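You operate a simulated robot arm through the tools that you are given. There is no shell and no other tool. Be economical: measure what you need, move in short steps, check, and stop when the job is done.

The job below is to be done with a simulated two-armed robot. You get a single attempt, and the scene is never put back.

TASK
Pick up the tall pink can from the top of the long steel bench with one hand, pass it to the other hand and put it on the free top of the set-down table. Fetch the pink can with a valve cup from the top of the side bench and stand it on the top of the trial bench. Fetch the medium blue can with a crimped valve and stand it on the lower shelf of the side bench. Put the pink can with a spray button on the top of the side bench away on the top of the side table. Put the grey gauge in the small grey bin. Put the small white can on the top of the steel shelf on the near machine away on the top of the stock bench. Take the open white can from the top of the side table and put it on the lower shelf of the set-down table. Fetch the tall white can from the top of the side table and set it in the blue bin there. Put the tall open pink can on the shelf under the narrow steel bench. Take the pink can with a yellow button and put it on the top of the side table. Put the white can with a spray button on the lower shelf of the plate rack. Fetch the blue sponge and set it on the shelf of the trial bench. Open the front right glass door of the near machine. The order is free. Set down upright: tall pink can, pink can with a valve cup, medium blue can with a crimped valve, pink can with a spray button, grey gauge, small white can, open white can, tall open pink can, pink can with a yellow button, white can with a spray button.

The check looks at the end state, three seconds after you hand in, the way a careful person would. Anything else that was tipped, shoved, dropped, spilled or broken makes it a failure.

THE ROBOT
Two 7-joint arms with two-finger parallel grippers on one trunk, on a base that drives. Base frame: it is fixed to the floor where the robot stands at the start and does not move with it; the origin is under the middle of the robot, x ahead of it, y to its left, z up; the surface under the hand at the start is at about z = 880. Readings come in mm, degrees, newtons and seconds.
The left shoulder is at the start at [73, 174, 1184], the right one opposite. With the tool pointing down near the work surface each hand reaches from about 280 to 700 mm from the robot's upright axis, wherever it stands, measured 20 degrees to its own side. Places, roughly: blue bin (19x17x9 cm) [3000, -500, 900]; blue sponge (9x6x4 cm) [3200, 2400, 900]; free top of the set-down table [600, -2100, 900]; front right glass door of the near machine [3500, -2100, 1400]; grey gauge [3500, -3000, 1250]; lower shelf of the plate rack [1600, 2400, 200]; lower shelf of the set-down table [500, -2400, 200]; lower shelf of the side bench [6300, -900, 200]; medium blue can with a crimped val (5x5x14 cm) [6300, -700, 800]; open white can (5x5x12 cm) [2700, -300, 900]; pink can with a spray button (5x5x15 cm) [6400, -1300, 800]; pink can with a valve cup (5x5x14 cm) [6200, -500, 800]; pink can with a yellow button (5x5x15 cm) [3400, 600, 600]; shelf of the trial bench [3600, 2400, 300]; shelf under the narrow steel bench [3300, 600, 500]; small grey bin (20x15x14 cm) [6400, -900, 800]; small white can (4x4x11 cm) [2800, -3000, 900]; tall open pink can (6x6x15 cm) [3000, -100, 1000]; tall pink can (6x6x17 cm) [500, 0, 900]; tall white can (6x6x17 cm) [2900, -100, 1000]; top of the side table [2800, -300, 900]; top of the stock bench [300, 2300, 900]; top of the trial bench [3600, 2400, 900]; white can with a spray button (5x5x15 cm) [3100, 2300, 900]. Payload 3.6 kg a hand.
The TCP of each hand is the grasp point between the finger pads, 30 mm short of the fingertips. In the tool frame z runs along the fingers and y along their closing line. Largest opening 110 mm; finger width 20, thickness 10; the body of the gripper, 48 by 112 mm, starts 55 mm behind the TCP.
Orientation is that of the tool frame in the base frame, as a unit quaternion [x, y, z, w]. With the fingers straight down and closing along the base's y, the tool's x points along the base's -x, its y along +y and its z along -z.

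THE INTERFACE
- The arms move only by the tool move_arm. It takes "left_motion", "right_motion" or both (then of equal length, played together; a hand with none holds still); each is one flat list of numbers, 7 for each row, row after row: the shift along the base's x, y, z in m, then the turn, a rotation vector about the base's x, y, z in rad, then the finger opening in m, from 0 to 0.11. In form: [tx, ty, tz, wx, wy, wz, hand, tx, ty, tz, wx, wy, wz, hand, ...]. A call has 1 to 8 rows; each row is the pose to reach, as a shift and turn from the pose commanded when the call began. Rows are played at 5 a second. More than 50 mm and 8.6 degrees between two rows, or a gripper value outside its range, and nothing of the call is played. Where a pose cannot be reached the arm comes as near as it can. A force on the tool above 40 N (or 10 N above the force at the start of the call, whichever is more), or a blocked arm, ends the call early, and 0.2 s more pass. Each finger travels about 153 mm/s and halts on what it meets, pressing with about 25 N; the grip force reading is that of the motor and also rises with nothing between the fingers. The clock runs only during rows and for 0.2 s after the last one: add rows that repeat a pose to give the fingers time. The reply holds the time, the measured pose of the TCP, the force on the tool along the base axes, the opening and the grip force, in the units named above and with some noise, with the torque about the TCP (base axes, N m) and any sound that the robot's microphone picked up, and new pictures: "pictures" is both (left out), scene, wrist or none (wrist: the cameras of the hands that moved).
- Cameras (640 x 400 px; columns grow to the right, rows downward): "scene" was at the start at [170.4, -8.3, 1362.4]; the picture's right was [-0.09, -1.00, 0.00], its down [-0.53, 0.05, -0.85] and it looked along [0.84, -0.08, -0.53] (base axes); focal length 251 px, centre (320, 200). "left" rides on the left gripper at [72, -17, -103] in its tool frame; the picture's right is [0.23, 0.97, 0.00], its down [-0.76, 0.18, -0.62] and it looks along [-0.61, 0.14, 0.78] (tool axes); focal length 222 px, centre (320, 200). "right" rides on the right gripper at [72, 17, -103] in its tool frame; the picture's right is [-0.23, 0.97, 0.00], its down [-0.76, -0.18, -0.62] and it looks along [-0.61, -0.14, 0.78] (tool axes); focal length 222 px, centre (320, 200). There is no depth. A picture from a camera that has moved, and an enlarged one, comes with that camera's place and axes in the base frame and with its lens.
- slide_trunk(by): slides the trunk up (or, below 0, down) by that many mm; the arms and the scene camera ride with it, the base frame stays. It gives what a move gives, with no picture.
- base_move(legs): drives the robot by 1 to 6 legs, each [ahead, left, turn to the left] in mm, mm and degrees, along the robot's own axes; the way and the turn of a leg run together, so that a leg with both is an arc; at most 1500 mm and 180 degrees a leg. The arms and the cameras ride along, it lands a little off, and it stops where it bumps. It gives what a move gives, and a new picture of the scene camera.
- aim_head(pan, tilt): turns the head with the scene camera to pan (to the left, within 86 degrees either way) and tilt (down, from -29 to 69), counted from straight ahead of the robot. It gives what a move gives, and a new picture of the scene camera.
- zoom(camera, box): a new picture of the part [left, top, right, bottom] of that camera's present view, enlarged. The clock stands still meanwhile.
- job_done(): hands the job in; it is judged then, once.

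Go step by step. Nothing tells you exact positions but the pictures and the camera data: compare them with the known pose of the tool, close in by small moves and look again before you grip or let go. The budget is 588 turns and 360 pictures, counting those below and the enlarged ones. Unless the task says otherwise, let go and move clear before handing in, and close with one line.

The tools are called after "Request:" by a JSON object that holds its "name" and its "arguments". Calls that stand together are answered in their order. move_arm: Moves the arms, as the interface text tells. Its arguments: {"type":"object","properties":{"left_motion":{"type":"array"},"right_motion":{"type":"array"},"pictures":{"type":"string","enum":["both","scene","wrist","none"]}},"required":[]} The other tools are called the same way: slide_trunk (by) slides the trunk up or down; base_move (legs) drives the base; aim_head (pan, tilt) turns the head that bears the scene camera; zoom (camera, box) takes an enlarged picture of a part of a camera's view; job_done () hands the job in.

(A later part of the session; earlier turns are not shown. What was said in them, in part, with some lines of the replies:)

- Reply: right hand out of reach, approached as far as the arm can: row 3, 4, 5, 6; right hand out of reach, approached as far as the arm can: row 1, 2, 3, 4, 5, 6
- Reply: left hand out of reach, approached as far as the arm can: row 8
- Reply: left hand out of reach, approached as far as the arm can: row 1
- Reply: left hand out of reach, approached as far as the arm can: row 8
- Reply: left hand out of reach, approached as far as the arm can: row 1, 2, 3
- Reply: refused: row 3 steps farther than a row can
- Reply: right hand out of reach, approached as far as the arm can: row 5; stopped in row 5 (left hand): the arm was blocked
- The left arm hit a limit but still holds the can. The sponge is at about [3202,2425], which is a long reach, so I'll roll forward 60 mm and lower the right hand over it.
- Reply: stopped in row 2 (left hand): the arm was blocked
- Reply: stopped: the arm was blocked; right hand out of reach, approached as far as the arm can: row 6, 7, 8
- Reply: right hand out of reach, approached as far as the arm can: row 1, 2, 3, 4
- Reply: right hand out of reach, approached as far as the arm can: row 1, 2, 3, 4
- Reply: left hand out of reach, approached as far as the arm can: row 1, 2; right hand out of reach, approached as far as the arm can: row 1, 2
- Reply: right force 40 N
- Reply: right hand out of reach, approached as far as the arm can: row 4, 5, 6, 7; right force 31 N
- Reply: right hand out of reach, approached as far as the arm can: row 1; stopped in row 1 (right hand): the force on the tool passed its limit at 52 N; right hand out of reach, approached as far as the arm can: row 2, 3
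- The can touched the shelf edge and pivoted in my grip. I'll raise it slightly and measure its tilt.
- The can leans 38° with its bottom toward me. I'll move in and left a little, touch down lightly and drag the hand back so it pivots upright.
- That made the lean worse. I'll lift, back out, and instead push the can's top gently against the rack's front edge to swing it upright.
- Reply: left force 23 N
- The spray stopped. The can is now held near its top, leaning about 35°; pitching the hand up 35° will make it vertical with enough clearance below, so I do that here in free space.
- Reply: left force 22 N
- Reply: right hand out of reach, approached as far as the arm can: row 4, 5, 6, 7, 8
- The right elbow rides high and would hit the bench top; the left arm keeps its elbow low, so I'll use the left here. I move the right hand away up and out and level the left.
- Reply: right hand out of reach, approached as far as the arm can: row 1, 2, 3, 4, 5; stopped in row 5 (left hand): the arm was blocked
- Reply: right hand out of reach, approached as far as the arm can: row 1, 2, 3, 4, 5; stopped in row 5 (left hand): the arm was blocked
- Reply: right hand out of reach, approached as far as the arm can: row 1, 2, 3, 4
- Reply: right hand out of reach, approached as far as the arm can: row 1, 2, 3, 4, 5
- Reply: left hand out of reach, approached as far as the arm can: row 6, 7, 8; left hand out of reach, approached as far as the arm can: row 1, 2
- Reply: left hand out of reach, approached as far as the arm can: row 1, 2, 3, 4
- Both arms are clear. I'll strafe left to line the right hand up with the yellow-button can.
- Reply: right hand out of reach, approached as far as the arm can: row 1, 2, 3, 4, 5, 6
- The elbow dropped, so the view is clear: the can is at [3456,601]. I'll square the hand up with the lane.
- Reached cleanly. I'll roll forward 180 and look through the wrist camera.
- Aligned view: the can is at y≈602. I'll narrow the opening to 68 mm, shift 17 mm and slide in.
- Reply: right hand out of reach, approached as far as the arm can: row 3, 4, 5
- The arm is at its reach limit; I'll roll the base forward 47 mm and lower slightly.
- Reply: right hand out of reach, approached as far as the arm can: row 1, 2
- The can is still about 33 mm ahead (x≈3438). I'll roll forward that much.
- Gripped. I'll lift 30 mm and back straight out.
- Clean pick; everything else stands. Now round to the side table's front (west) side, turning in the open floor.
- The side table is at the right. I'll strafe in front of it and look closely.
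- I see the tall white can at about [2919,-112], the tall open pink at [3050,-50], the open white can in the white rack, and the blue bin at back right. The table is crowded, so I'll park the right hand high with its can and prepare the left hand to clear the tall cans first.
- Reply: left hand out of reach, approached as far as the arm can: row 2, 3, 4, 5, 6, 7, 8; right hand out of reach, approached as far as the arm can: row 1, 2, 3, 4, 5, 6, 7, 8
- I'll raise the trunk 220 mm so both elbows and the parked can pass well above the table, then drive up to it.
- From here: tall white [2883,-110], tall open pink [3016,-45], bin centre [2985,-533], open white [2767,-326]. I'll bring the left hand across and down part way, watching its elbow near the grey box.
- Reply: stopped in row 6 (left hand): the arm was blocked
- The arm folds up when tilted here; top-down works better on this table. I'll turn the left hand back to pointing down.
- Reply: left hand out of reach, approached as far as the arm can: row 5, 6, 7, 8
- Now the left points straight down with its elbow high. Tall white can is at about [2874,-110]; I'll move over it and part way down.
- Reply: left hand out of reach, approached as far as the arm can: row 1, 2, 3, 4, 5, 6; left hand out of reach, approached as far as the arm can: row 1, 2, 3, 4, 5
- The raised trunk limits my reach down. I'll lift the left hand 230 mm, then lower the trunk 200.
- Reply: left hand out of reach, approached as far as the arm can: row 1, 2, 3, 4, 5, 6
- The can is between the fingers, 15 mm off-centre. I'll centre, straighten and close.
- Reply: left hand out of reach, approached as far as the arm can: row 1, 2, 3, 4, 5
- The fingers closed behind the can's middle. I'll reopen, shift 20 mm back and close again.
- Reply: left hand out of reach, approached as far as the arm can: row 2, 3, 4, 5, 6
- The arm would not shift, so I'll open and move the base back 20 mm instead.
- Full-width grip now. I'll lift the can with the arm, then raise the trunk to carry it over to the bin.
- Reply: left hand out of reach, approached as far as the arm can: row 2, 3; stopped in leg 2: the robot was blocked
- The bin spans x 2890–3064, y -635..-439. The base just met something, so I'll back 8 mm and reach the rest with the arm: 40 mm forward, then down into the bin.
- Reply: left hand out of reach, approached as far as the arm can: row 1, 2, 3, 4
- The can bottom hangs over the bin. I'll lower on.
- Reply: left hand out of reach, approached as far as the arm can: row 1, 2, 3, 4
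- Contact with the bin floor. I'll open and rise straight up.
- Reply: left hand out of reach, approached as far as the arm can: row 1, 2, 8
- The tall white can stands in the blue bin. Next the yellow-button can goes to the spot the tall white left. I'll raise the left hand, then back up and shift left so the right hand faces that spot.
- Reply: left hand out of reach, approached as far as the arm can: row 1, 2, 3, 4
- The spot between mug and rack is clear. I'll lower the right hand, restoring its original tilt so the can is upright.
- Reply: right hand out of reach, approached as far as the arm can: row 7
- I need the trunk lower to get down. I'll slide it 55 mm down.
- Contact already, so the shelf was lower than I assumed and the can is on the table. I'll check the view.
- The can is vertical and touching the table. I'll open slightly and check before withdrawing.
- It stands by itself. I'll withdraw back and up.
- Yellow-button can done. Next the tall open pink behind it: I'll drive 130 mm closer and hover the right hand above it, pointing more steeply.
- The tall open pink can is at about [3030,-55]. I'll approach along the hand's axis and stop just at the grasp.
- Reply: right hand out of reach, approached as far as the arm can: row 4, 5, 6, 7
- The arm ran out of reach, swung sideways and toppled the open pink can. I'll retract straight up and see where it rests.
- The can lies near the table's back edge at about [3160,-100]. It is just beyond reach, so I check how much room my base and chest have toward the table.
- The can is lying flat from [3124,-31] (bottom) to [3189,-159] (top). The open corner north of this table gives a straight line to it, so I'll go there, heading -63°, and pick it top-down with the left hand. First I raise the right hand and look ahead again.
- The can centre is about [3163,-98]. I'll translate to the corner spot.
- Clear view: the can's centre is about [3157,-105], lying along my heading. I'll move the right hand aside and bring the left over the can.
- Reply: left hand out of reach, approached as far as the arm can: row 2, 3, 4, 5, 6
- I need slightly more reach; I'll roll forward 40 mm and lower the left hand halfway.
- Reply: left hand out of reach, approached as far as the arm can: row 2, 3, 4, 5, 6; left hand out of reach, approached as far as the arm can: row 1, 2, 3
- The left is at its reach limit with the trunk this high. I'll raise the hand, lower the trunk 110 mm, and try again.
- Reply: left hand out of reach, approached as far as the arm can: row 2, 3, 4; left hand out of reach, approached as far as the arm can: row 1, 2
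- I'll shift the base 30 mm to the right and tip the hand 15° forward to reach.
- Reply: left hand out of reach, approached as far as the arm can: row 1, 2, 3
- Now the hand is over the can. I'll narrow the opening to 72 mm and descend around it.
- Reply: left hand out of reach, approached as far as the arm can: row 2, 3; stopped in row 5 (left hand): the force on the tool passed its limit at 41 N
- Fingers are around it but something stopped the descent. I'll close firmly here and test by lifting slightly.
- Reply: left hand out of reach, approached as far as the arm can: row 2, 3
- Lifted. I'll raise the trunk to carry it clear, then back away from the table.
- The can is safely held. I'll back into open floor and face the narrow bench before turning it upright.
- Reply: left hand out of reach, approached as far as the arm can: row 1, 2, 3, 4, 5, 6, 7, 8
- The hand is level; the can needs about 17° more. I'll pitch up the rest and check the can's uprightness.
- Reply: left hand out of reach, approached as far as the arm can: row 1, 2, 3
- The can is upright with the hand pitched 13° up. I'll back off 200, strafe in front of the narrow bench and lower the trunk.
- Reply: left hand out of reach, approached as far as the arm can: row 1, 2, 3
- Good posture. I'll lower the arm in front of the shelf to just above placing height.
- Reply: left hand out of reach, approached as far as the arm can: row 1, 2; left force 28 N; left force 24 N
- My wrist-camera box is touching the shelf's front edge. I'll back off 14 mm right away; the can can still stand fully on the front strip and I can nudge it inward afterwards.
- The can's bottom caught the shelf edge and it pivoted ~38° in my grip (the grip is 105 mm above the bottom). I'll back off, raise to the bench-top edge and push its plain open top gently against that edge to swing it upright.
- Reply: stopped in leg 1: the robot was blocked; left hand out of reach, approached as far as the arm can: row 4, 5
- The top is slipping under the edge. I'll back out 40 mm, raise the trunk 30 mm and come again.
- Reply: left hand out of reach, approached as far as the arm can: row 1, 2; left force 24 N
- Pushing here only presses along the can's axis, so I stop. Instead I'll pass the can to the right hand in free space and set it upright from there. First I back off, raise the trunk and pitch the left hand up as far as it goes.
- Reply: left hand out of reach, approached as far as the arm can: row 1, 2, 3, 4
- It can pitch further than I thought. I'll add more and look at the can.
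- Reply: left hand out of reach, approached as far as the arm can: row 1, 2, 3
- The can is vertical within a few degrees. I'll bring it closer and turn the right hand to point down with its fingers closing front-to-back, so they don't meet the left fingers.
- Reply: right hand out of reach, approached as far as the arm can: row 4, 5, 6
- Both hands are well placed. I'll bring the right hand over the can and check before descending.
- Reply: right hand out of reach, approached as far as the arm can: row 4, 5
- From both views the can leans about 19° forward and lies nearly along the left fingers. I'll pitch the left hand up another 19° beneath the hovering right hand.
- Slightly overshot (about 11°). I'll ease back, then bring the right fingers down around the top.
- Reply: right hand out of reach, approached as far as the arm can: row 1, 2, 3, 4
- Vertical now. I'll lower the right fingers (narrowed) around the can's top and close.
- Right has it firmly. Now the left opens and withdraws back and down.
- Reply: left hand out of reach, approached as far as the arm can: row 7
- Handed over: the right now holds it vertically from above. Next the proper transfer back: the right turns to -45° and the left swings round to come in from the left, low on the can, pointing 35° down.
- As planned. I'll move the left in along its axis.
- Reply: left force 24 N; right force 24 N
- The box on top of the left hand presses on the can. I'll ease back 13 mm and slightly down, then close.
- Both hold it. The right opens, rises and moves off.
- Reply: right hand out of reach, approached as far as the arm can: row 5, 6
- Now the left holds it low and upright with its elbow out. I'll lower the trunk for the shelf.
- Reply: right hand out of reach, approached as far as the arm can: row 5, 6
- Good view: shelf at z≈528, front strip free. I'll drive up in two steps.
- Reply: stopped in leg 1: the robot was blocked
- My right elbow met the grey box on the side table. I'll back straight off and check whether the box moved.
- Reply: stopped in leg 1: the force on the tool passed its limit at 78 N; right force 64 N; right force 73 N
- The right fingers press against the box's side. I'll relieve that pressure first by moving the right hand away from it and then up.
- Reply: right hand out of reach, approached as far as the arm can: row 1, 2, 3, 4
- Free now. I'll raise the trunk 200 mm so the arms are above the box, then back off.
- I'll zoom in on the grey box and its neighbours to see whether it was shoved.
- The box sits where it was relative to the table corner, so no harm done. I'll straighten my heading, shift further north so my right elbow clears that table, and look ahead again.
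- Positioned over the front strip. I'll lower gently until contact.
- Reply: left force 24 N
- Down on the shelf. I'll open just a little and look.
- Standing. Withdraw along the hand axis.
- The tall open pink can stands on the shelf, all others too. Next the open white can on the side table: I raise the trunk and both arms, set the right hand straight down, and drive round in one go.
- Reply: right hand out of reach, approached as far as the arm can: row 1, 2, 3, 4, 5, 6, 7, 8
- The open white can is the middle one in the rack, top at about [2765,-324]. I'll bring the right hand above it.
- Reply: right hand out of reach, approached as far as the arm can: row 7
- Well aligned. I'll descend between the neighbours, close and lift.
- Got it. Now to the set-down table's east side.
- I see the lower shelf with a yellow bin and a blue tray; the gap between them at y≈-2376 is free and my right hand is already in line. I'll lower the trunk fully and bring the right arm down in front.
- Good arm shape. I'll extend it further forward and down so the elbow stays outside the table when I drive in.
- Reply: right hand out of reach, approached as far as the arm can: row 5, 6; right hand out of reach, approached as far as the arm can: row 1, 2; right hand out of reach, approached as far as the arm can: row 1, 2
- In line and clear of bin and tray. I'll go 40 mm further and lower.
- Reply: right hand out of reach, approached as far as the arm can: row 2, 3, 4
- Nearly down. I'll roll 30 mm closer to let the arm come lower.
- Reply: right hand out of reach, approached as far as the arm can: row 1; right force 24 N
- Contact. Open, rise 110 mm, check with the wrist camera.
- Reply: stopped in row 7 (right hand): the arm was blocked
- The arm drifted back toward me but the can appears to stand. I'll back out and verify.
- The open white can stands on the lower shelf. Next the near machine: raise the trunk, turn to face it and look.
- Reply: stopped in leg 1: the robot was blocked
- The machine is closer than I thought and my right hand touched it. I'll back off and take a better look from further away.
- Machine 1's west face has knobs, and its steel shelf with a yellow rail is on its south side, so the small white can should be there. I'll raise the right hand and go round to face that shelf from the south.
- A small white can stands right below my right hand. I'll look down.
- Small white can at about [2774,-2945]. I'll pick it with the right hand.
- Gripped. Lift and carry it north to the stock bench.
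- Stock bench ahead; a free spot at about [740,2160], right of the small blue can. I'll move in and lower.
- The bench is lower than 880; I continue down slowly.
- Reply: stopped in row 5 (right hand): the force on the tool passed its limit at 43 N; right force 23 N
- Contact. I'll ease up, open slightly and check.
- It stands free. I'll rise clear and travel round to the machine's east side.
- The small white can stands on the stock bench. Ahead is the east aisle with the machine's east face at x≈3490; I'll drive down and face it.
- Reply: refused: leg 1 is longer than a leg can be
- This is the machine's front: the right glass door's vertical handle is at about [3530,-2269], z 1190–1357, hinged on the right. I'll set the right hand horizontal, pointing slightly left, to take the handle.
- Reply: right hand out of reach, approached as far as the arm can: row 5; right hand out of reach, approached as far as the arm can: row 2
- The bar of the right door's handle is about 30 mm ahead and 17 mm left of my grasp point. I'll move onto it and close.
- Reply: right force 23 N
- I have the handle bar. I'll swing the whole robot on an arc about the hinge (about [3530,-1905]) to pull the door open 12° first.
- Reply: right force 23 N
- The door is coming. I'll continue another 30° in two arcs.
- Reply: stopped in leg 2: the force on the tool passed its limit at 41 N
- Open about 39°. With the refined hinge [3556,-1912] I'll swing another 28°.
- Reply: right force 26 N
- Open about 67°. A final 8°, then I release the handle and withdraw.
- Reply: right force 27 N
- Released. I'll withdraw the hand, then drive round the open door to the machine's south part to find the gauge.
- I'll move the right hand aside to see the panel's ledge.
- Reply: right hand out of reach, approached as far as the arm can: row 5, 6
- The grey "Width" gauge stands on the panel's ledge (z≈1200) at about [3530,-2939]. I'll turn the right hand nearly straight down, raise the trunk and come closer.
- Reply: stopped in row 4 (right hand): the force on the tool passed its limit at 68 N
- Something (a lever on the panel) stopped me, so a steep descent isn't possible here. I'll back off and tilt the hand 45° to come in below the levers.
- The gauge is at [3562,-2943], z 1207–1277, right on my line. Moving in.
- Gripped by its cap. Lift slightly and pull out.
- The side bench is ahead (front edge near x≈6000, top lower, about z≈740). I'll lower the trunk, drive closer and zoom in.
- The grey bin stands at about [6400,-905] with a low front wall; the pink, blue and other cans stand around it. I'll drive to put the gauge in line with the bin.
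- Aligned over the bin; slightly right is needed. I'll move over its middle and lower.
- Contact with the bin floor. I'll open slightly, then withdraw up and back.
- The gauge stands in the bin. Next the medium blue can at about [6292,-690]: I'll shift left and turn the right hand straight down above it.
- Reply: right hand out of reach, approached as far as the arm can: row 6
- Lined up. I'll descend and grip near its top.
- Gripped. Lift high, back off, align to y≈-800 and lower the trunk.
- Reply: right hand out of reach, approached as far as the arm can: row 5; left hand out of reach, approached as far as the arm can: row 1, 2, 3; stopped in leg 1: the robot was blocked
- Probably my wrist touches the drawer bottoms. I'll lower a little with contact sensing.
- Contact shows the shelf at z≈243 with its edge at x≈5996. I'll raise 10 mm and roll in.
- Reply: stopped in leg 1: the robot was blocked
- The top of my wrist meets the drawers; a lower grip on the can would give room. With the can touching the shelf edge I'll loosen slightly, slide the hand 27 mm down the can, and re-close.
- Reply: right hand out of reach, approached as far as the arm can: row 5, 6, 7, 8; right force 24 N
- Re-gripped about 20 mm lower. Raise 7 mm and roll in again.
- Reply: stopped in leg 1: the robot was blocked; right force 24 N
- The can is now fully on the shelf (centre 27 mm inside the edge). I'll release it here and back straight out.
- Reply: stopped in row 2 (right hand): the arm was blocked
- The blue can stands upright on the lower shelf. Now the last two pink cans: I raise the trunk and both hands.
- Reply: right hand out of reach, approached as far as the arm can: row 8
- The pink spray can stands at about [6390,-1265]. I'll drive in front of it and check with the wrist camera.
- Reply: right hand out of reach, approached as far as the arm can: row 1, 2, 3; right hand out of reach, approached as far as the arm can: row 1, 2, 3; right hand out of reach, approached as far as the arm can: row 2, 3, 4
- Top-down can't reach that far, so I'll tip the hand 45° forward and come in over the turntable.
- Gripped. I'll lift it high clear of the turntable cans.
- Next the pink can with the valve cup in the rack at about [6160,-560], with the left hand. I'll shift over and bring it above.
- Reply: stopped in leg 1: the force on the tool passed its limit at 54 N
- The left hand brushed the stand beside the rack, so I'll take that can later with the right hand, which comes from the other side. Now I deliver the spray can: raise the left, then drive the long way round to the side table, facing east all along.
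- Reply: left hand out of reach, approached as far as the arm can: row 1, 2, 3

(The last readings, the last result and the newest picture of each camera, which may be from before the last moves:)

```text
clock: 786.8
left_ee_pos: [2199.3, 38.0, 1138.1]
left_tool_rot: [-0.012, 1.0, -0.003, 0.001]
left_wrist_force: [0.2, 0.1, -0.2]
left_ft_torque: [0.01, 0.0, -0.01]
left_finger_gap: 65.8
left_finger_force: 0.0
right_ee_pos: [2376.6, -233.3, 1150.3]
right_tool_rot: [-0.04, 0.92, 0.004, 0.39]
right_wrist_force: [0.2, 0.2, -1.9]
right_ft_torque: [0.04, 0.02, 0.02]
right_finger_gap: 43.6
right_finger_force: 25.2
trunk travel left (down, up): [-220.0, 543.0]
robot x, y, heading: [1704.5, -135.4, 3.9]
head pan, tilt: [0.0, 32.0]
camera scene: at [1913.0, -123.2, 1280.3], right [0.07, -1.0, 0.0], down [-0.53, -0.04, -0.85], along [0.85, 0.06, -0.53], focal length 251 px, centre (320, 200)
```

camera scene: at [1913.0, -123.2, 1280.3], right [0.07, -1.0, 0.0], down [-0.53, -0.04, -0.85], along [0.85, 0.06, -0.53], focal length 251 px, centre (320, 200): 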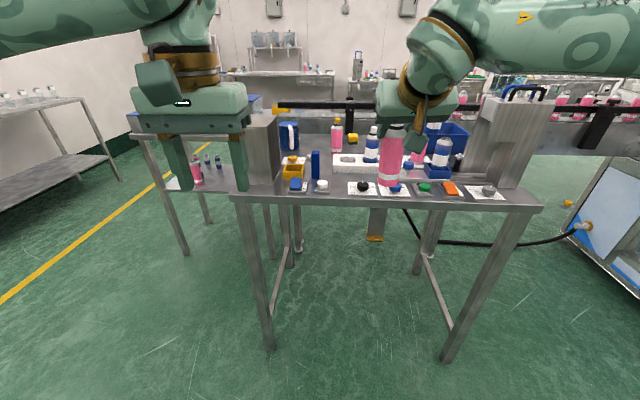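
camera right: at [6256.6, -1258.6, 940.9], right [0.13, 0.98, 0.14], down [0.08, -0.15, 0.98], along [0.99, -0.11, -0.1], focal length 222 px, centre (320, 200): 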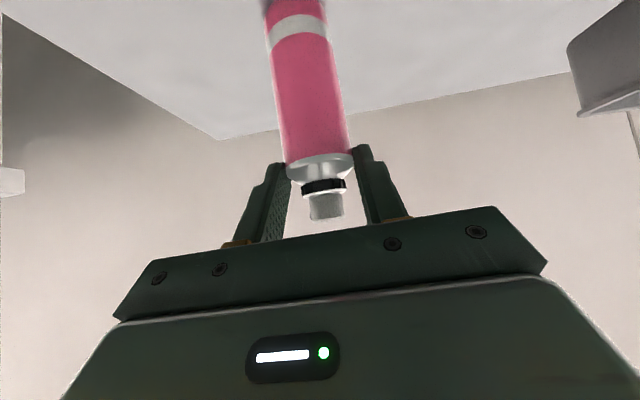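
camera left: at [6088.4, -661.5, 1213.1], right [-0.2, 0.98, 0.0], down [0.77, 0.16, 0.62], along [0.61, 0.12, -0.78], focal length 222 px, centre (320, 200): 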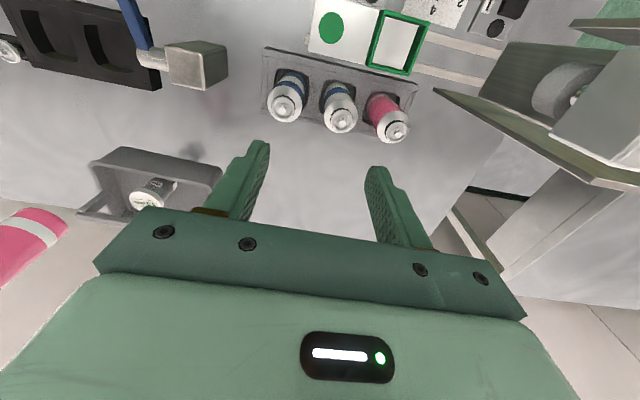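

Arrived. I'll raise the trunk to nominal and drive in so the can hangs over the free spot near [2885,-225].

Request:
{"name": "slide_trunk", "arguments": {"by": 80}}

Request:
{"name": "base_move", "arguments": {"legs": [[0, 54, -3.9], [500, 0, 0]]}}

```text
clock: 788.0
left_ee_pos: [2199.8, 39.0, 1218.7]
left_tool_rot: [-0.012, 1.0, -0.002, 0.001]
left_wrist_force: [-0.2, -0.3, -0.1]
left_ft_torque: [-0.02, 0.01, 0.02]
left_finger_gap: 66.2
left_finger_force: 0.0
right_ee_pos: [2377.9, -233.5, 1228.2]
right_tool_rot: [-0.04, 0.92, 0.004, 0.389]
right_wrist_force: [0.6, 0.2, -1.0]
right_ft_torque: [0.02, 0.03, 0.0]
right_finger_gap: 43.4
right_finger_force: 25.0
trunk travel left (down, up): [-300.0, 463.0]
robot x, y, heading: [1706.9, -132.8, 3.7]
head pan, tilt: [0.0, 32.0]
```

```text
clock: 791.5
left_ee_pos: [2707.4, 66.5, 1219.2]
left_tool_rot: [0.016, 1.0, -0.002, 0.0]
left_wrist_force: [1.1, -0.8, -0.4]
left_ft_torque: [-0.04, 0.03, 0.03]
left_finger_gap: 66.1
left_finger_force: 0.0
right_ee_pos: [2870.0, -215.5, 1229.2]
right_tool_rot: [-0.012, 0.921, -0.007, 0.39]
right_wrist_force: [-0.3, -0.5, -1.8]
right_ft_torque: [-0.01, 0.06, 0.0]
right_finger_gap: 43.5
right_finger_force: 24.9
trunk travel left (down, up): [-300.0, 463.0]
robot x, y, heading: [2201.7, -80.6, 0.5]
head pan, tilt: [0.0, 32.0]
camera scene: at [2376.2, -77.9, 1362.6], right [0.01, -1.0, 0.0], down [-0.53, -0.01, -0.85], along [0.85, 0.01, -0.53], focal length 251 px, centre (320, 200)
```

scene: 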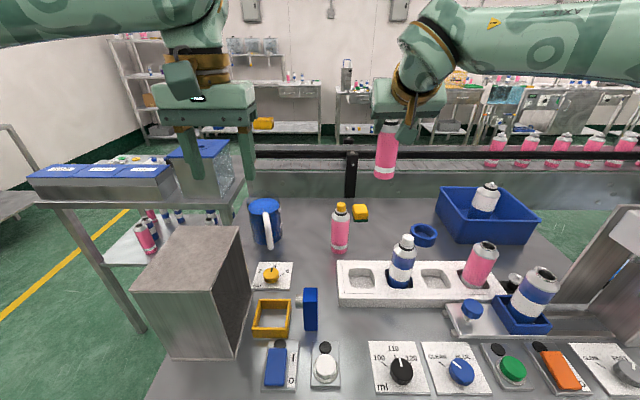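

The spot behind the rack is clear. I'll lower with contact sensing.

Request:
{"name": "move_arm", "arguments": {"right_motion": [0.015, -0.001, -0.045, 0, 0, 0, 0.035, 0.03, -0.002, -0.09, 0, 0, 0, 0.035, 0.03, -0.002, -0.135, 0, 0, 0, 0.035, 0.03, -0.002, -0.18, 0, 0, 0, 0.035, 0.03, -0.002, -0.205, 0, 0, 0, 0.035, 0.03, -0.002, -0.215, 0, 0, 0, 0.035, 0.03, -0.002, -0.222, 0, 0, 0, 0.035], "pictures": "wrist"}}

```text
clock: 793.0
left_ee_pos: [2704.1, 67.8, 1219.9]
left_tool_rot: [0.017, 1.0, -0.003, 0.002]
left_wrist_force: [-0.4, -0.3, 0.5]
left_ft_torque: [0.0, 0.0, 0.03]
left_finger_gap: 65.8
left_finger_force: 0.0
right_ee_pos: [2898.4, -217.2, 1011.3]
right_tool_rot: [-0.014, 0.919, -0.006, 0.394]
right_wrist_force: [1.7, -1.5, 23.6]
right_ft_torque: [0.28, -0.51, -0.03]
right_finger_gap: 43.6
right_finger_force: 24.8
trunk travel left (down, up): [-300.0, 463.0]
robot x, y, heading: [2200.1, -78.4, 0.5]
head pan, tilt: [0.0, 32.0]
camera right: at [2773.6, -201.9, 1029.3], right [0.14, 0.98, 0.14], down [0.08, -0.15, 0.98], along [0.99, -0.12, -0.1], focal length 222 px, centre (320, 200)
```

right: 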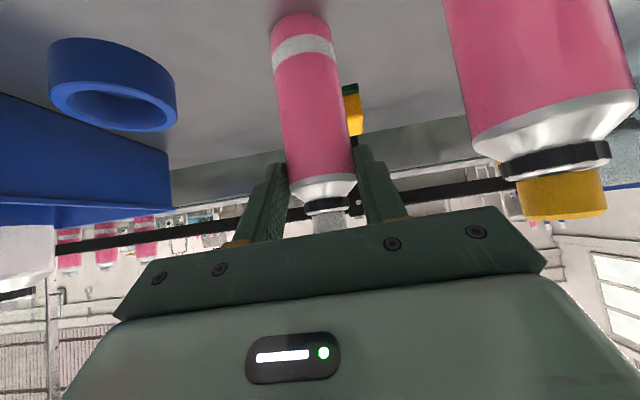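

Contact. Open slightly, then withdraw up along the axis.

Request:
{"name": "move_arm", "arguments": {"right_motion": [0, 0, 0.001, 0, 0, 0, 0.047, 0, 0, 0.001, 0, 0, 0, 0.053, 0, 0, 0.001, 0, 0, 0, 0.06, -0.022, 0, 0.021, 0, 0, 0, 0.062, -0.05, 0, 0.048, 0, 0, 0, 0.062, -0.08, 0, 0.077, 0, 0, 0, 0.062, -0.1, 0, 0.11, 0, 0, 0, 0.062, -0.11, 0, 0.155, 0, 0, 0, 0.062], "pictures": "scene"}}

```text
clock: 794.9
left_ee_pos: [2707.0, 67.5, 1219.7]
left_tool_rot: [0.017, 1.0, -0.002, 0.0]
left_wrist_force: [-0.9, -0.2, 0.2]
left_ft_torque: [0.01, -0.02, 0.0]
left_finger_gap: 66.3
left_finger_force: 0.1
right_ee_pos: [2789.4, -218.0, 1160.8]
right_tool_rot: [-0.013, 0.921, -0.007, 0.39]
right_wrist_force: [-0.5, 0.2, -0.1]
right_ft_torque: [-0.03, 0.02, -0.01]
right_finger_gap: 62.2
right_finger_force: 0.0
trunk travel left (down, up): [-300.0, 463.0]
robot x, y, heading: [2204.7, -77.5, 0.5]
head pan, tilt: [0.0, 32.0]
camera scene: at [2374.5, -77.8, 1362.9], right [0.01, -1.0, 0.0], down [-0.53, -0.01, -0.85], along [0.85, 0.01, -0.53], focal length 251 px, centre (320, 200)
```

scene: 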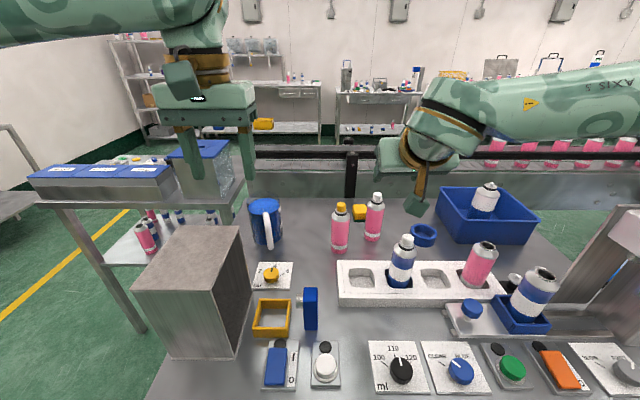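

The spray can stands on the side table. Last one: the valve-cup can. I raise the left hand, turn the right straight down, and drive back to the side bench.

Request:
{"name": "move_arm", "arguments": {"right_motion": [-0.01, 0, 0.01, 0, 0.133, 0, 0.07, -0.02, 0, 0.02, 0, 0.267, 0, 0.08, -0.03, 0, 0.02, 0, 0.4, 0, 0.08, -0.04, 0, 0.02, 0, 0.533, 0, 0.08, -0.05, 0, 0.02, 0, 0.667, 0, 0.08, -0.06, 0, 0.02, 0, 0.8, 0, 0.08], "left_motion": [-0.01, 0, 0.035, 0, 0, 0, 0.06, -0.02, 0, 0.07, 0, 0, 0, 0.04, -0.03, 0, 0.1, 0, 0, 0, 0.04, -0.05, 0, 0.13, 0, 0, 0, 0.04, -0.07, 0, 0.15, 0, 0, 0, 0.04, -0.09, 0, 0.17, 0, 0, 0, 0.04], "pictures": "none"}}

Request:
{"name": "base_move", "arguments": {"legs": [[-500, 0, -0.5], [0, 1480, 0], [1490, 0, 0], [1210, 0, 0], [0, -1480, 0], [0, -560, 0]]}}

```text
clock: 796.2
left_ee_pos: [2685.2, 84.2, 1221.7]
left_tool_rot: [0.014, 1.0, -0.008, 0.001]
left_wrist_force: [0.2, 0.8, -0.4]
left_ft_torque: [0.03, 0.04, 0.0]
left_finger_gap: 40.2
left_finger_force: 0.0
left hand out of reach, approached as far as the arm can: row 1, 2, 3, 4, 5, 6
right_ee_pos: [2727.7, -215.2, 1183.1]
right_tool_rot: [-0.016, 1.0, -0.002, -0.001]
right_wrist_force: [-1.0, 0.7, -0.8]
right_ft_torque: [0.0, -0.02, -0.02]
right_finger_gap: 80.3
right_finger_force: 0.1
trunk travel left (down, up): [-300.0, 463.0]
robot x, y, heading: [2206.8, -80.2, 0.6]
head pan, tilt: [0.0, 32.0]
```

```text
clock: 828.8
left_ee_pos: [4853.6, -617.6, 1221.7]
left_tool_rot: [0.026, 1.0, -0.006, 0.001]
left_wrist_force: [0.3, 0.0, -0.1]
left_ft_torque: [0.04, -0.06, 0.02]
left_finger_gap: 40.0
left_finger_force: 0.2
right_ee_pos: [4889.8, -918.5, 1184.1]
right_tool_rot: [-0.003, 1.0, -0.002, 0.001]
right_wrist_force: [-0.5, -0.5, 0.2]
right_ft_torque: [0.01, -0.02, -0.03]
right_finger_gap: 79.9
right_finger_force: 0.0
trunk travel left (down, up): [-300.0, 463.0]
robot x, y, heading: [4368.9, -765.3, -0.8]
head pan, tilt: [0.0, 32.0]
camera scene: at [4540.3, -770.1, 1362.7], right [-0.01, -1.0, 0.0], down [-0.53, 0.01, -0.85], along [0.85, -0.01, -0.53], focal length 251 px, centre (320, 200)
```

scene: 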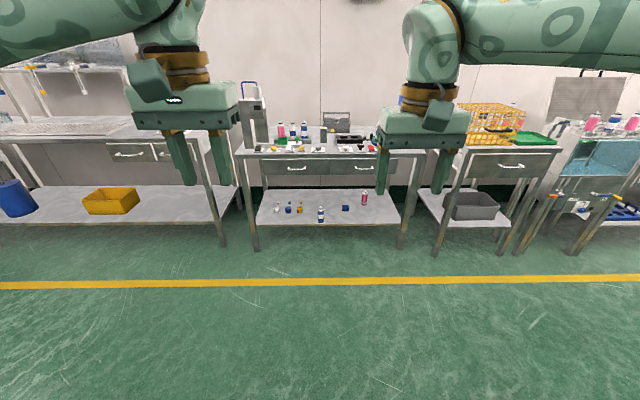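

The blue can stands fine on the lower shelf. I drive up to the rack.

Request:
{"name": "base_move", "arguments": {"legs": [[1265, 75, 0.8]]}}

Request:
{"name": "move_arm", "arguments": {"right_motion": [0, 0.045, 0, 0, 0, 0, 0.07, 0, 0.09, 0, 0, 0, 0, 0.066, 0, 0.135, 0, 0, 0, 0, 0.066, 0, 0.18, -0.01, 0, 0, 0, 0.066, 0, 0.225, -0.03, 0, 0, 0, 0.066, 0, 0.265, -0.05, 0, 0, 0, 0.066], "pictures": "wrist"}}

```text
clock: 835.1
left_ee_pos: [6092.0, -507.9, 1221.4]
left_tool_rot: [0.003, 1.0, -0.007, 0.001]
left_wrist_force: [1.0, 0.0, -0.7]
left_ft_torque: [0.03, 0.01, 0.02]
left_finger_gap: 39.8
left_finger_force: 0.1
right_ee_pos: [6141.1, -805.5, 1183.1]
right_tool_rot: [-0.026, 1.0, -0.001, 0.001]
right_wrist_force: [-0.4, 0.5, -0.7]
right_ft_torque: [0.0, -0.01, -0.01]
right_finger_gap: 80.2
right_finger_force: 0.1
trunk travel left (down, up): [-300.0, 463.0]
robot x, y, heading: [5616.3, -678.4, 1.9]
head pan, tilt: [0.0, 32.0]
camera scene: at [5785.4, -675.0, 1362.7], right [0.03, -1.0, 0.0], down [-0.53, -0.02, -0.85], along [0.85, 0.03, -0.53], focal length 251 px, centre (320, 200)
```

scene: 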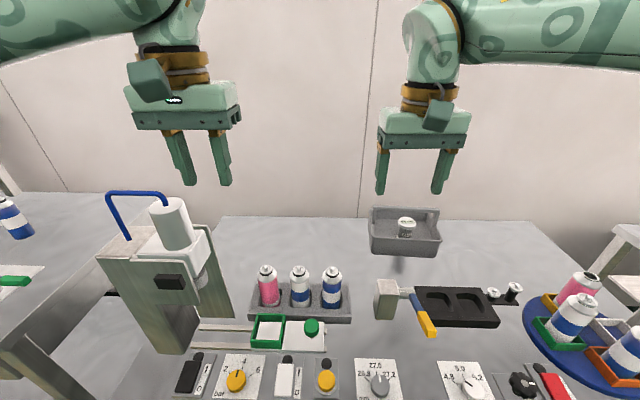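

```text
clock: 836.4
left_ee_pos: [6094.9, -499.1, 1219.6]
left_tool_rot: [0.002, 1.0, 0.0, 0.003]
left_wrist_force: [1.1, 5.0, 2.0]
left_ft_torque: [-0.39, 0.08, -0.08]
left_finger_gap: 40.1
left_finger_force: 0.0
right_ee_pos: [6143.1, -576.4, 1152.7]
right_tool_rot: [-0.029, 1.0, -0.001, 0.003]
right_wrist_force: [-1.7, -5.3, -1.2]
right_ft_torque: [0.6, -0.28, 0.43]
right_finger_gap: 66.2
right_finger_force: 0.1
right hand out of reach, approached as far as the arm can: row 6
trunk travel left (down, up): [-300.0, 463.0]
robot x, y, heading: [5615.2, -680.4, 1.8]
head pan, tilt: [0.0, 32.0]
stopped in row 6 (left hand): the force on the tool passed its limit at 75 N (the readings are from after the stop); the commanded pose is now the measured one
camera right: at [6069.1, -562.8, 1254.7], right [0.17, 0.99, 0.0], down [0.77, -0.13, 0.63], along [0.62, -0.11, -0.78], focal length 222 px, centre (320, 200)
```

right: 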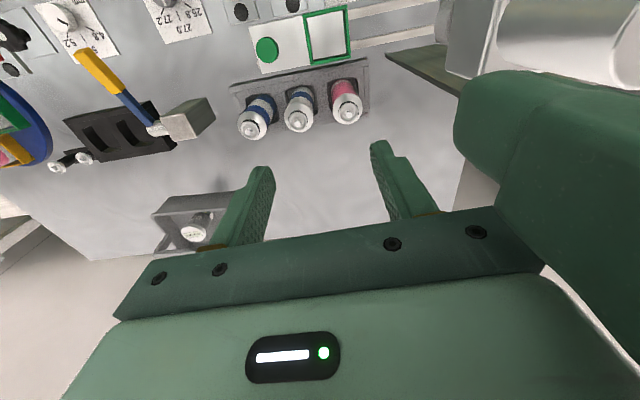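

My two hands met. I'll draw the left hand back toward me first.

Request:
{"name": "move_arm", "arguments": {"left_motion": [-0.03, 0.0, 0.01, 0, 0, 0, 0.04, -0.065, 0.0, 0.01, 0, 0, 0, 0.04, -0.1, 0.0, 0.01, 0, 0, 0, 0.04, -0.14, 0.0, 0.01, 0, 0, 0, 0.04], "right_motion": [0, -0.02, 0, 0, 0, 0, 0.066, 0, -0.03, 0, 0, 0, 0, 0.066, 0, -0.03, 0, 0, 0, 0, 0.066, 0, -0.03, 0, 0, 0, 0, 0.066], "pictures": "none"}}

```text
clock: 837.4
left_ee_pos: [6001.7, -440.0, 1169.4]
left_tool_rot: [0.001, 1.0, -0.004, 0.006]
left_wrist_force: [-1.8, 1.5, -0.8]
left_ft_torque: [-0.08, -0.15, -0.02]
left_finger_gap: 40.1
left_finger_force: 0.1
left hand out of reach, approached as far as the arm can: row 1, 2, 3, 4
right_ee_pos: [6137.5, -601.1, 1153.2]
right_tool_rot: [-0.03, 1.0, -0.003, 0.005]
right_wrist_force: [-1.1, 1.1, 1.6]
right_ft_torque: [-0.09, -0.07, 0.02]
right_finger_gap: 65.8
right_finger_force: 0.1
trunk travel left (down, up): [-300.0, 463.0]
robot x, y, heading: [5611.6, -680.4, 1.9]
head pan, tilt: [0.0, 32.0]
```

Request:
{"name": "move_arm", "arguments": {"right_motion": [0.01, 0.016, -0.035, 0, 0, 0, 0.066, 0.02, 0.033, -0.075, 0, 0, 0, 0.066, 0.029, 0.049, -0.113, 0, 0, 0, 0.066], "pictures": "wrist"}}

```text
clock: 838.2
left_ee_pos: [6005.1, -447.1, 1167.9]
left_tool_rot: [0.002, 1.0, 0.0, 0.004]
left_wrist_force: [-0.6, -0.3, 0.0]
left_ft_torque: [-0.03, 0.01, 0.01]
left_finger_gap: 39.9
left_finger_force: 0.0
right_ee_pos: [6173.5, -558.2, 1037.3]
right_tool_rot: [-0.029, 1.0, 0.0, 0.002]
right_wrist_force: [-0.2, -0.6, -0.2]
right_ft_torque: [0.02, -0.01, -0.01]
right_finger_gap: 65.9
right_finger_force: 0.2
trunk travel left (down, up): [-300.0, 463.0]
robot x, y, heading: [5614.4, -679.1, 2.0]
head pan, tilt: [0.0, 32.0]
camera right: at [6100.0, -545.5, 1139.2], right [0.17, 0.99, 0.0], down [0.77, -0.13, 0.63], along [0.62, -0.11, -0.78], focal length 222 px, centre (320, 200)
```

right: 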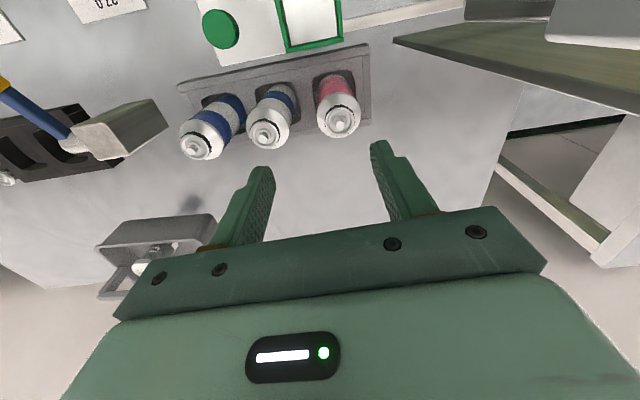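

Request:
{"name": "move_arm", "arguments": {"right_motion": [-0.003, 0.017, 0, 0, 0, 0, 0.06, -0.003, 0.017, -0.045, 0, 0, 0, 0.06, -0.003, 0.017, -0.09, 0, 0, 0, 0.06, -0.003, 0.017, -0.122, 0, 0, 0, 0.06, -0.003, 0.017, -0.122, 0, 0, 0, 0.045, -0.003, 0.017, -0.122, 0, 0, 0, 0.037, -0.003, 0.017, -0.122, 0, 0, 0, 0.037], "pictures": "wrist"}}

```text
clock: 839.3
left_ee_pos: [6003.3, -447.1, 1168.6]
left_tool_rot: [0.001, 1.0, 0.0, 0.004]
left_wrist_force: [1.0, 1.2, 0.4]
left_ft_torque: [0.0, 0.05, 0.03]
left_finger_gap: 40.0
left_finger_force: 0.1
right_ee_pos: [6163.7, -545.6, 943.3]
right_tool_rot: [-0.034, 0.999, 0.007, 0.007]
right_wrist_force: [-5.0, 5.3, 24.2]
right_ft_torque: [0.72, 0.03, 0.13]
right_finger_gap: 47.4
right_finger_force: 2.2
right hand out of reach, approached as far as the arm can: row 1, 2, 3, 4, 5
trunk travel left (down, up): [-300.0, 463.0]
robot x, y, heading: [5612.2, -680.7, 1.8]
head pan, tilt: [0.0, 32.0]
stopped in row 5 (right hand): the force on the tool passed its limit at 59 N (the readings are from after the stop); the commanded pose is now the measured one
camera right: at [6089.0, -535.0, 1044.5], right [0.16, 0.99, 0.02], down [0.76, -0.13, 0.63], along [0.63, -0.09, -0.77], focal length 222 px, centre (320, 200)
```

right: 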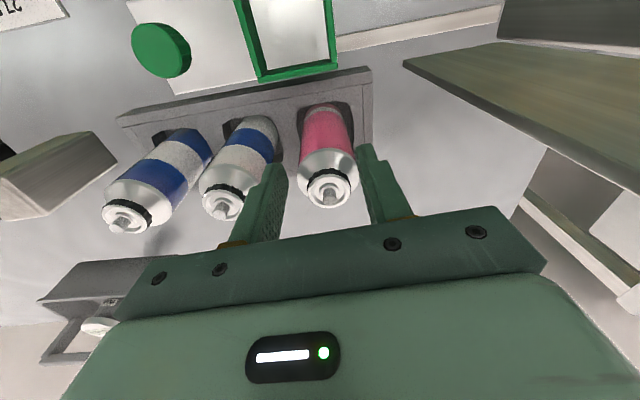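

A fingertip met the neighbour's shoulder. I'll rise 35 mm, shift the base 14 mm left, and descend again.

Request:
{"name": "move_arm", "arguments": {"right_motion": [0, 0, 0.015, 0, 0, 0, 0.06, 0, 0, 0.035, 0, 0, 0, 0.06], "pictures": "none"}}

Request:
{"name": "base_move", "arguments": {"legs": [[0, 14, 0]]}}

Request:
{"name": "zoom", "arguments": {"camera": "right", "box": [0, 0, 640, 400]}}

```text
clock: 839.9
left_ee_pos: [6003.1, -448.0, 1168.1]
left_tool_rot: [0.002, 1.0, 0.0, 0.004]
left_wrist_force: [0.1, -1.3, 0.4]
left_ft_torque: [-0.01, -0.03, 0.0]
left_finger_gap: 40.0
left_finger_force: 0.0
right_ee_pos: [6166.4, -549.2, 974.8]
right_tool_rot: [-0.033, 0.999, 0.006, 0.006]
right_wrist_force: [0.1, 1.0, 0.8]
right_ft_torque: [0.0, 0.01, 0.02]
right_finger_gap: 60.1
right_finger_force: 0.0
trunk travel left (down, up): [-300.0, 463.0]
robot x, y, heading: [5614.9, -682.4, 2.0]
head pan, tilt: [0.0, 32.0]
```

```text
clock: 840.6
left_ee_pos: [6003.3, -431.1, 1168.1]
left_tool_rot: [0.002, 1.0, 0.0, 0.003]
left_wrist_force: [0.3, 0.0, 0.5]
left_ft_torque: [0.03, 0.05, -0.04]
left_finger_gap: 39.9
left_finger_force: 0.2
right_ee_pos: [6165.9, -533.7, 974.3]
right_tool_rot: [-0.032, 0.999, 0.004, 0.007]
right_wrist_force: [0.3, 0.1, -0.2]
right_ft_torque: [-0.01, 0.04, 0.02]
right_finger_gap: 59.9
right_finger_force: 0.0
trunk travel left (down, up): [-300.0, 463.0]
robot x, y, heading: [5615.4, -666.8, 1.8]
head pan, tilt: [0.0, 32.0]
camera scene: at [5784.7, -659.5, 1362.7], right [0.03, -1.0, 0.0], down [-0.53, -0.02, -0.85], along [0.85, 0.03, -0.53], focal length 251 px, centre (320, 200)
```

scene: 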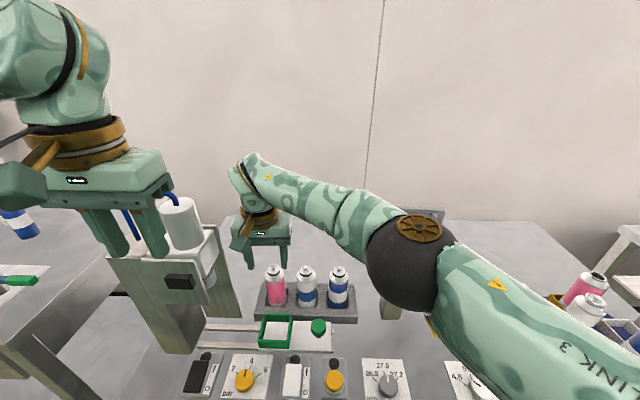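

```text
1.00 times, centred on (320, 200) of right (not enlarged: the box is as wide or as high as the picture)
camera zoom: at [6091.6, -522.3, 1076.8], right [0.16, 0.99, 0.01], down [0.76, -0.13, 0.63], along [0.62, -0.09, -0.78], focal length 222 px, centre (320, 200)
```

zoom: 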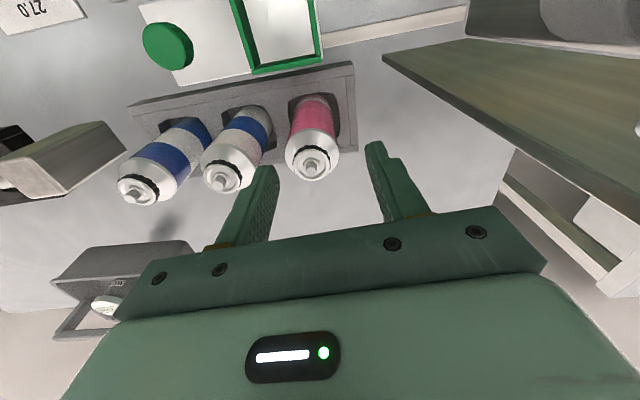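

Now it is centred between the fingers (3–4 mm off). Descend and close.

Request:
{"name": "move_arm", "arguments": {"right_motion": [0, -0.004, -0.02, 0, 0, 0, 0.06, 0, -0.004, -0.04, 0, 0, 0, 0.06, 0, -0.004, -0.06, 0, 0, 0, 0.06, 0, -0.004, -0.06, 0, 0, 0, 0.048, 0, -0.004, -0.06, 0, 0, 0, 0.037, 0, -0.004, -0.06, 0, 0, 0, 0.037], "pictures": "wrist"}}

```text
clock: 842.0
left_ee_pos: [6002.0, -432.7, 1167.5]
left_tool_rot: [0.002, 1.0, 0.0, 0.004]
left_wrist_force: [0.8, -0.1, 0.2]
left_ft_torque: [0.02, -0.03, -0.03]
left_finger_gap: 40.1
left_finger_force: 0.1
right_ee_pos: [6167.1, -538.5, 911.5]
right_tool_rot: [-0.032, 0.999, 0.005, 0.007]
right_wrist_force: [0.1, -0.4, 0.3]
right_ft_torque: [-0.03, -0.02, 0.0]
right_finger_gap: 44.2
right_finger_force: 25.1
trunk travel left (down, up): [-300.0, 463.0]
robot x, y, heading: [5613.8, -665.6, 2.0]
head pan, tilt: [0.0, 32.0]
camera right: at [6091.6, -528.0, 1014.4], right [0.16, 0.99, 0.01], down [0.76, -0.14, 0.63], along [0.63, -0.09, -0.77], focal length 222 px, centre (320, 200)
```

right: 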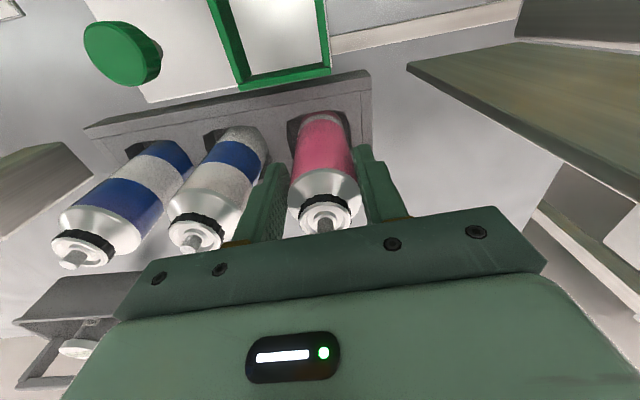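

Gripped. Lift straight up, check, then carry it to the trial bench.

Request:
{"name": "move_arm", "arguments": {"right_motion": [0, 0, 0.04, 0, 0, 0, 0.035, 0, 0, 0.08, 0, 0, 0, 0.035, 0, 0, 0.12, 0, 0, 0, 0.035, 0, -0.005, 0.16, 0, 0, 0, 0.035, 0, -0.015, 0.2, 0, 0, 0, 0.035, 0, -0.025, 0.23, 0, 0, 0, 0.035], "pictures": "wrist"}}

```text
clock: 843.4
left_ee_pos: [6002.5, -434.1, 1168.4]
left_tool_rot: [0.002, 1.0, 0.001, 0.004]
left_wrist_force: [0.1, -0.3, -0.4]
left_ft_torque: [0.0, -0.02, 0.01]
left_finger_gap: 39.9
left_finger_force: 0.1
right_ee_pos: [6160.3, -569.6, 1141.9]
right_tool_rot: [-0.034, 0.999, 0.006, 0.006]
right_wrist_force: [0.1, 0.7, -1.8]
right_ft_torque: [-0.01, 0.04, 0.0]
right_finger_gap: 43.9
right_finger_force: 25.0
right hand out of reach, approached as far as the arm can: row 6
trunk travel left (down, up): [-300.0, 463.0]
robot x, y, heading: [5612.0, -664.4, 2.0]
head pan, tilt: [0.0, 32.0]
camera right: at [6085.5, -558.6, 1244.6], right [0.16, 0.99, 0.01], down [0.76, -0.13, 0.63], along [0.62, -0.09, -0.78], focal length 222 px, centre (320, 200)
```

right: 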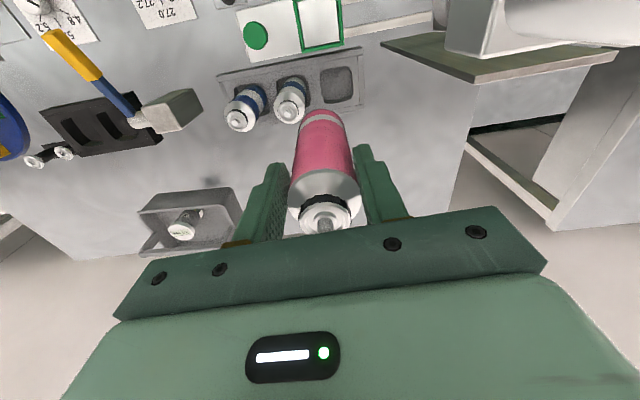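

Clean pick. Now drive to the trial bench in one go.

Request:
{"name": "base_move", "arguments": {"legs": [[-1210, 0, -2], [0, 1480, 0], [0, 600, 0], [0, 0, 90], [0, 1210, 0], [170, 0, 0]]}}

```text
clock: 870.1
left_ee_pos: [2922.7, 1878.4, 1167.0]
left_tool_rot: [0.717, -0.697, -0.002, -0.002]
left_wrist_force: [-0.2, -0.4, -0.6]
left_ft_torque: [-0.03, 0.0, 0.01]
left_finger_gap: 40.0
left_finger_force: 0.0
right_ee_pos: [3054.1, 2040.7, 1142.8]
right_tool_rot: [0.741, -0.672, -0.009, -0.001]
right_wrist_force: [0.3, -0.5, -1.7]
right_ft_torque: [-0.05, -0.02, -0.01]
right_finger_gap: 43.8
right_finger_force: 25.3
trunk travel left (down, up): [-300.0, 463.0]
robot x, y, heading: [3173.0, 1495.4, 94.0]
head pan, tilt: [0.0, 32.0]
camera scene: at [3160.2, 1666.0, 1362.5], right [1.0, 0.07, 0.0], down [0.04, -0.53, -0.85], along [-0.06, 0.85, -0.53], focal length 251 px, centre (320, 200)
```

scene: 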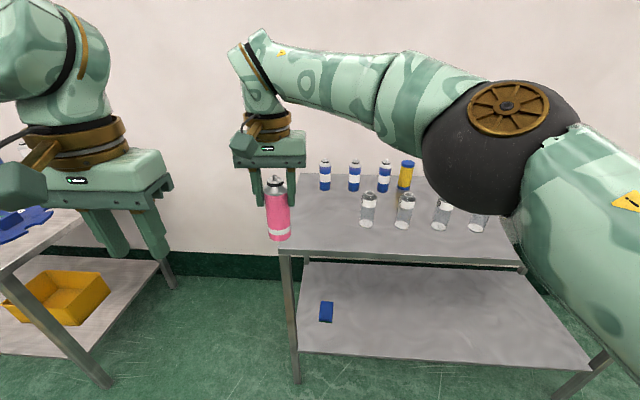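

I'll straighten and move in over the free front-left corner of the bench.

Request:
{"name": "base_move", "arguments": {"legs": [[0, -38, -4], [225, 0, 0]]}}

```text
clock: 872.3
left_ee_pos: [2993.9, 2123.7, 1167.4]
left_tool_rot: [-0.69, 0.724, 0.002, 0.002]
left_wrist_force: [0.5, -0.2, 0.1]
left_ft_torque: [-0.03, -0.04, 0.03]
left_finger_gap: 40.1
left_finger_force: 0.0
right_ee_pos: [3135.8, 2275.5, 1141.9]
right_tool_rot: [0.715, -0.699, -0.008, -0.001]
right_wrist_force: [0.1, -0.2, -1.7]
right_ft_torque: [-0.07, 0.02, 0.01]
right_finger_gap: 43.4
right_finger_force: 25.7
trunk travel left (down, up): [-300.0, 463.0]
robot x, y, heading: [3212.3, 1720.4, 89.5]
head pan, tilt: [0.0, 32.0]
camera scene: at [3213.3, 1894.5, 1362.6], right [1.0, -0.01, 0.0], down [-0.01, -0.53, -0.85], along [0.01, 0.85, -0.53], focal length 251 px, centre (320, 200)
```

scene: 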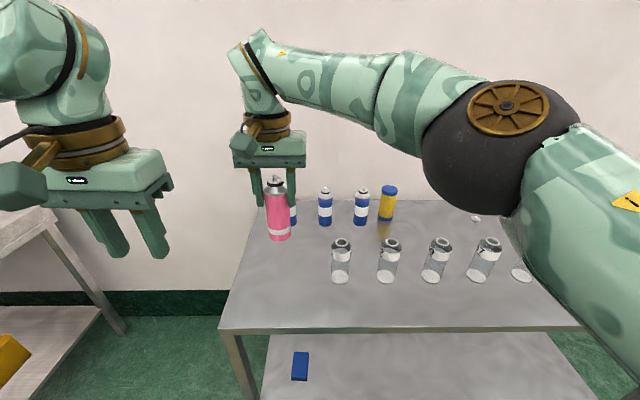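

Free spot below. Lower with contact sensing.

Request:
{"name": "move_arm", "arguments": {"right_motion": [0, 0, -0.045, 0, 0, 0, 0.035, 0, 0, -0.09, 0, 0, 0, 0.035, 0, 0, -0.12, 0, 0, 0, 0.035, 0, 0, -0.135, 0, 0, 0, 0.035, 0, 0, -0.145, 0, 0, 0, 0.035, 0, 0, -0.153, 0, 0, 0, 0.035, 0, 0, -0.16, 0, 0, 0, 0.035], "pictures": "none"}}

```text
clock: 873.9
left_ee_pos: [2992.8, 2122.6, 1168.6]
left_tool_rot: [-0.69, 0.724, 0.003, 0.004]
left_wrist_force: [0.1, -0.2, 0.2]
left_ft_torque: [0.02, -0.01, 0.03]
left_finger_gap: 40.4
left_finger_force: 0.0
right_ee_pos: [3136.2, 2275.6, 980.8]
right_tool_rot: [0.716, -0.699, -0.008, -0.001]
right_wrist_force: [0.1, 0.2, -1.0]
right_ft_torque: [-0.05, -0.01, 0.01]
right_finger_gap: 43.8
right_finger_force: 24.7
trunk travel left (down, up): [-300.0, 463.0]
robot x, y, heading: [3206.2, 1721.5, 89.5]
head pan, tilt: [0.0, 32.0]
```

Request:
{"name": "move_arm", "arguments": {"right_motion": [0, 0, -0.005, 0, 0, 0, 0.035, 0, 0, -0.01, 0, 0, 0, 0.035, 0, 0, -0.015, 0, 0, 0, 0.035, 0, 0, -0.02, 0, 0, 0, 0.035, 0, 0, -0.025, 0, 0, 0, 0.035], "pictures": "wrist"}}

```text
clock: 875.1
left_ee_pos: [2992.9, 2120.4, 1169.8]
left_tool_rot: [-0.69, 0.723, 0.004, 0.003]
left_wrist_force: [-0.7, -0.6, 0.0]
left_ft_torque: [0.0, 0.03, 0.0]
left_finger_gap: 39.9
left_finger_force: 0.1
right_ee_pos: [3137.9, 2272.3, 959.3]
right_tool_rot: [0.715, -0.699, -0.01, -0.002]
right_wrist_force: [0.8, -6.0, 22.7]
right_ft_torque: [0.12, -0.22, -0.06]
right_finger_gap: 42.5
right_finger_force: 24.5
trunk travel left (down, up): [-300.0, 463.0]
robot x, y, heading: [3212.4, 1726.5, 89.1]
head pan, tilt: [0.0, 32.0]
camera right: at [3123.7, 2198.4, 1061.2], right [-0.98, 0.21, 0.01], down [0.17, 0.76, 0.63], along [0.12, 0.62, -0.77], focal length 222 px, centre (320, 200)
```

right: 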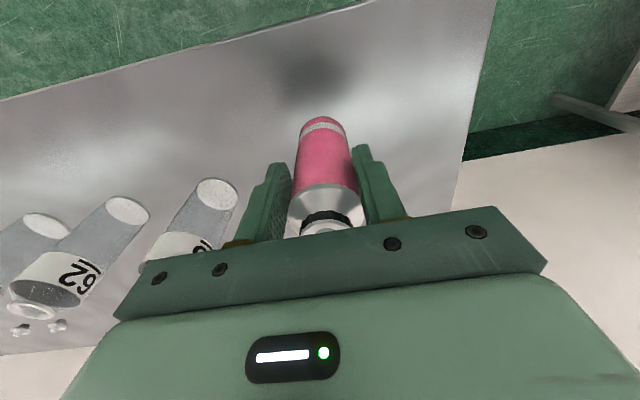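

Contact. Open gently and rise straight up, then verify.

Request:
{"name": "move_arm", "arguments": {"right_motion": [0, 0, 0.001, 0, 0, 0, 0.047, 0, 0, 0.002, 0, 0, 0, 0.055, 0, 0, 0.002, 0, 0, 0, 0.064, 0, 0, 0.03, 0, 0, 0, 0.066, 0, 0, 0.07, 0, 0, 0, 0.066, 0, 0, 0.11, 0, 0, 0, 0.066, 0, 0, 0.15, 0, 0, 0, 0.066, 0, 0, 0.19, 0, 0, 0, 0.066], "pictures": "scene"}}

```text
clock: 876.9
left_ee_pos: [2992.2, 2122.5, 1168.3]
left_tool_rot: [-0.691, 0.723, 0.003, 0.003]
left_wrist_force: [0.7, -1.0, 0.6]
left_ft_torque: [0.01, 0.0, 0.02]
left_finger_gap: 40.1
left_finger_force: 0.0
right_ee_pos: [3138.0, 2273.7, 1145.4]
right_tool_rot: [0.715, -0.699, -0.008, -0.002]
right_wrist_force: [-0.3, -0.6, 0.0]
right_ft_torque: [-0.04, 0.01, -0.01]
right_finger_gap: 65.7
right_finger_force: 0.1
trunk travel left (down, up): [-300.0, 463.0]
robot x, y, heading: [3210.3, 1722.7, 89.3]
head pan, tilt: [0.0, 32.0]
camera scene: at [3212.9, 1892.6, 1362.8], right [1.0, -0.01, 0.0], down [0.0, -0.53, -0.85], along [0.01, 0.85, -0.53], focal length 251 px, centre (320, 200)
```

scene: 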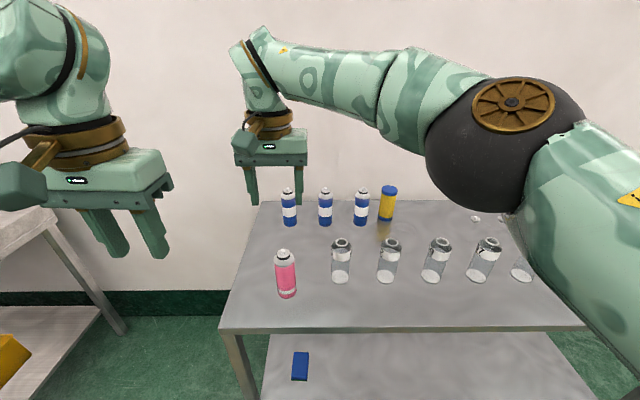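

The valve-cup can stands on the trial bench. I'll back clear and hand in.

Request:
{"name": "base_move", "arguments": {"legs": [[-250, 0, 0]]}}

Request:
{"name": "job_done", "arguments": {}}

```text
clock: 878.8
left_ee_pos: [2989.2, 1864.9, 1168.7]
left_tool_rot: [-0.692, 0.722, 0.003, 0.003]
left_wrist_force: [0.4, -1.2, 0.2]
left_ft_torque: [0.04, -0.01, 0.02]
left_finger_gap: 40.0
left_finger_force: 0.0
right_ee_pos: [3133.8, 2016.0, 1145.0]
right_tool_rot: [0.717, -0.697, -0.008, -0.002]
right_wrist_force: [-0.3, -0.2, 0.9]
right_ft_torque: [0.03, -0.06, 0.0]
right_finger_gap: 65.9
right_finger_force: 0.0
trunk travel left (down, up): [-300.0, 463.0]
robot x, y, heading: [3206.7, 1469.9, 89.4]
head pan, tilt: [0.0, 32.0]
camera scene: at [3210.5, 1634.9, 1362.9], right [1.0, 0.0, 0.0], down [0.0, -0.53, -0.85], along [0.0, 0.85, -0.53], focal length 251 px, centre (320, 200)
```

scene: 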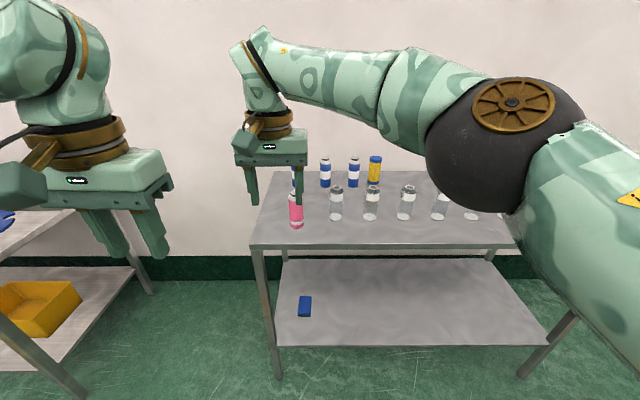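

```text
The job is handed in.
```

All thirteen tasks are done and handed in, but the run had slips: the spray can's button was briefly pressed, and the tall open pink can toppled before I stood it up in its place. I also bumped some furniture and a stand without seeing anything shift.
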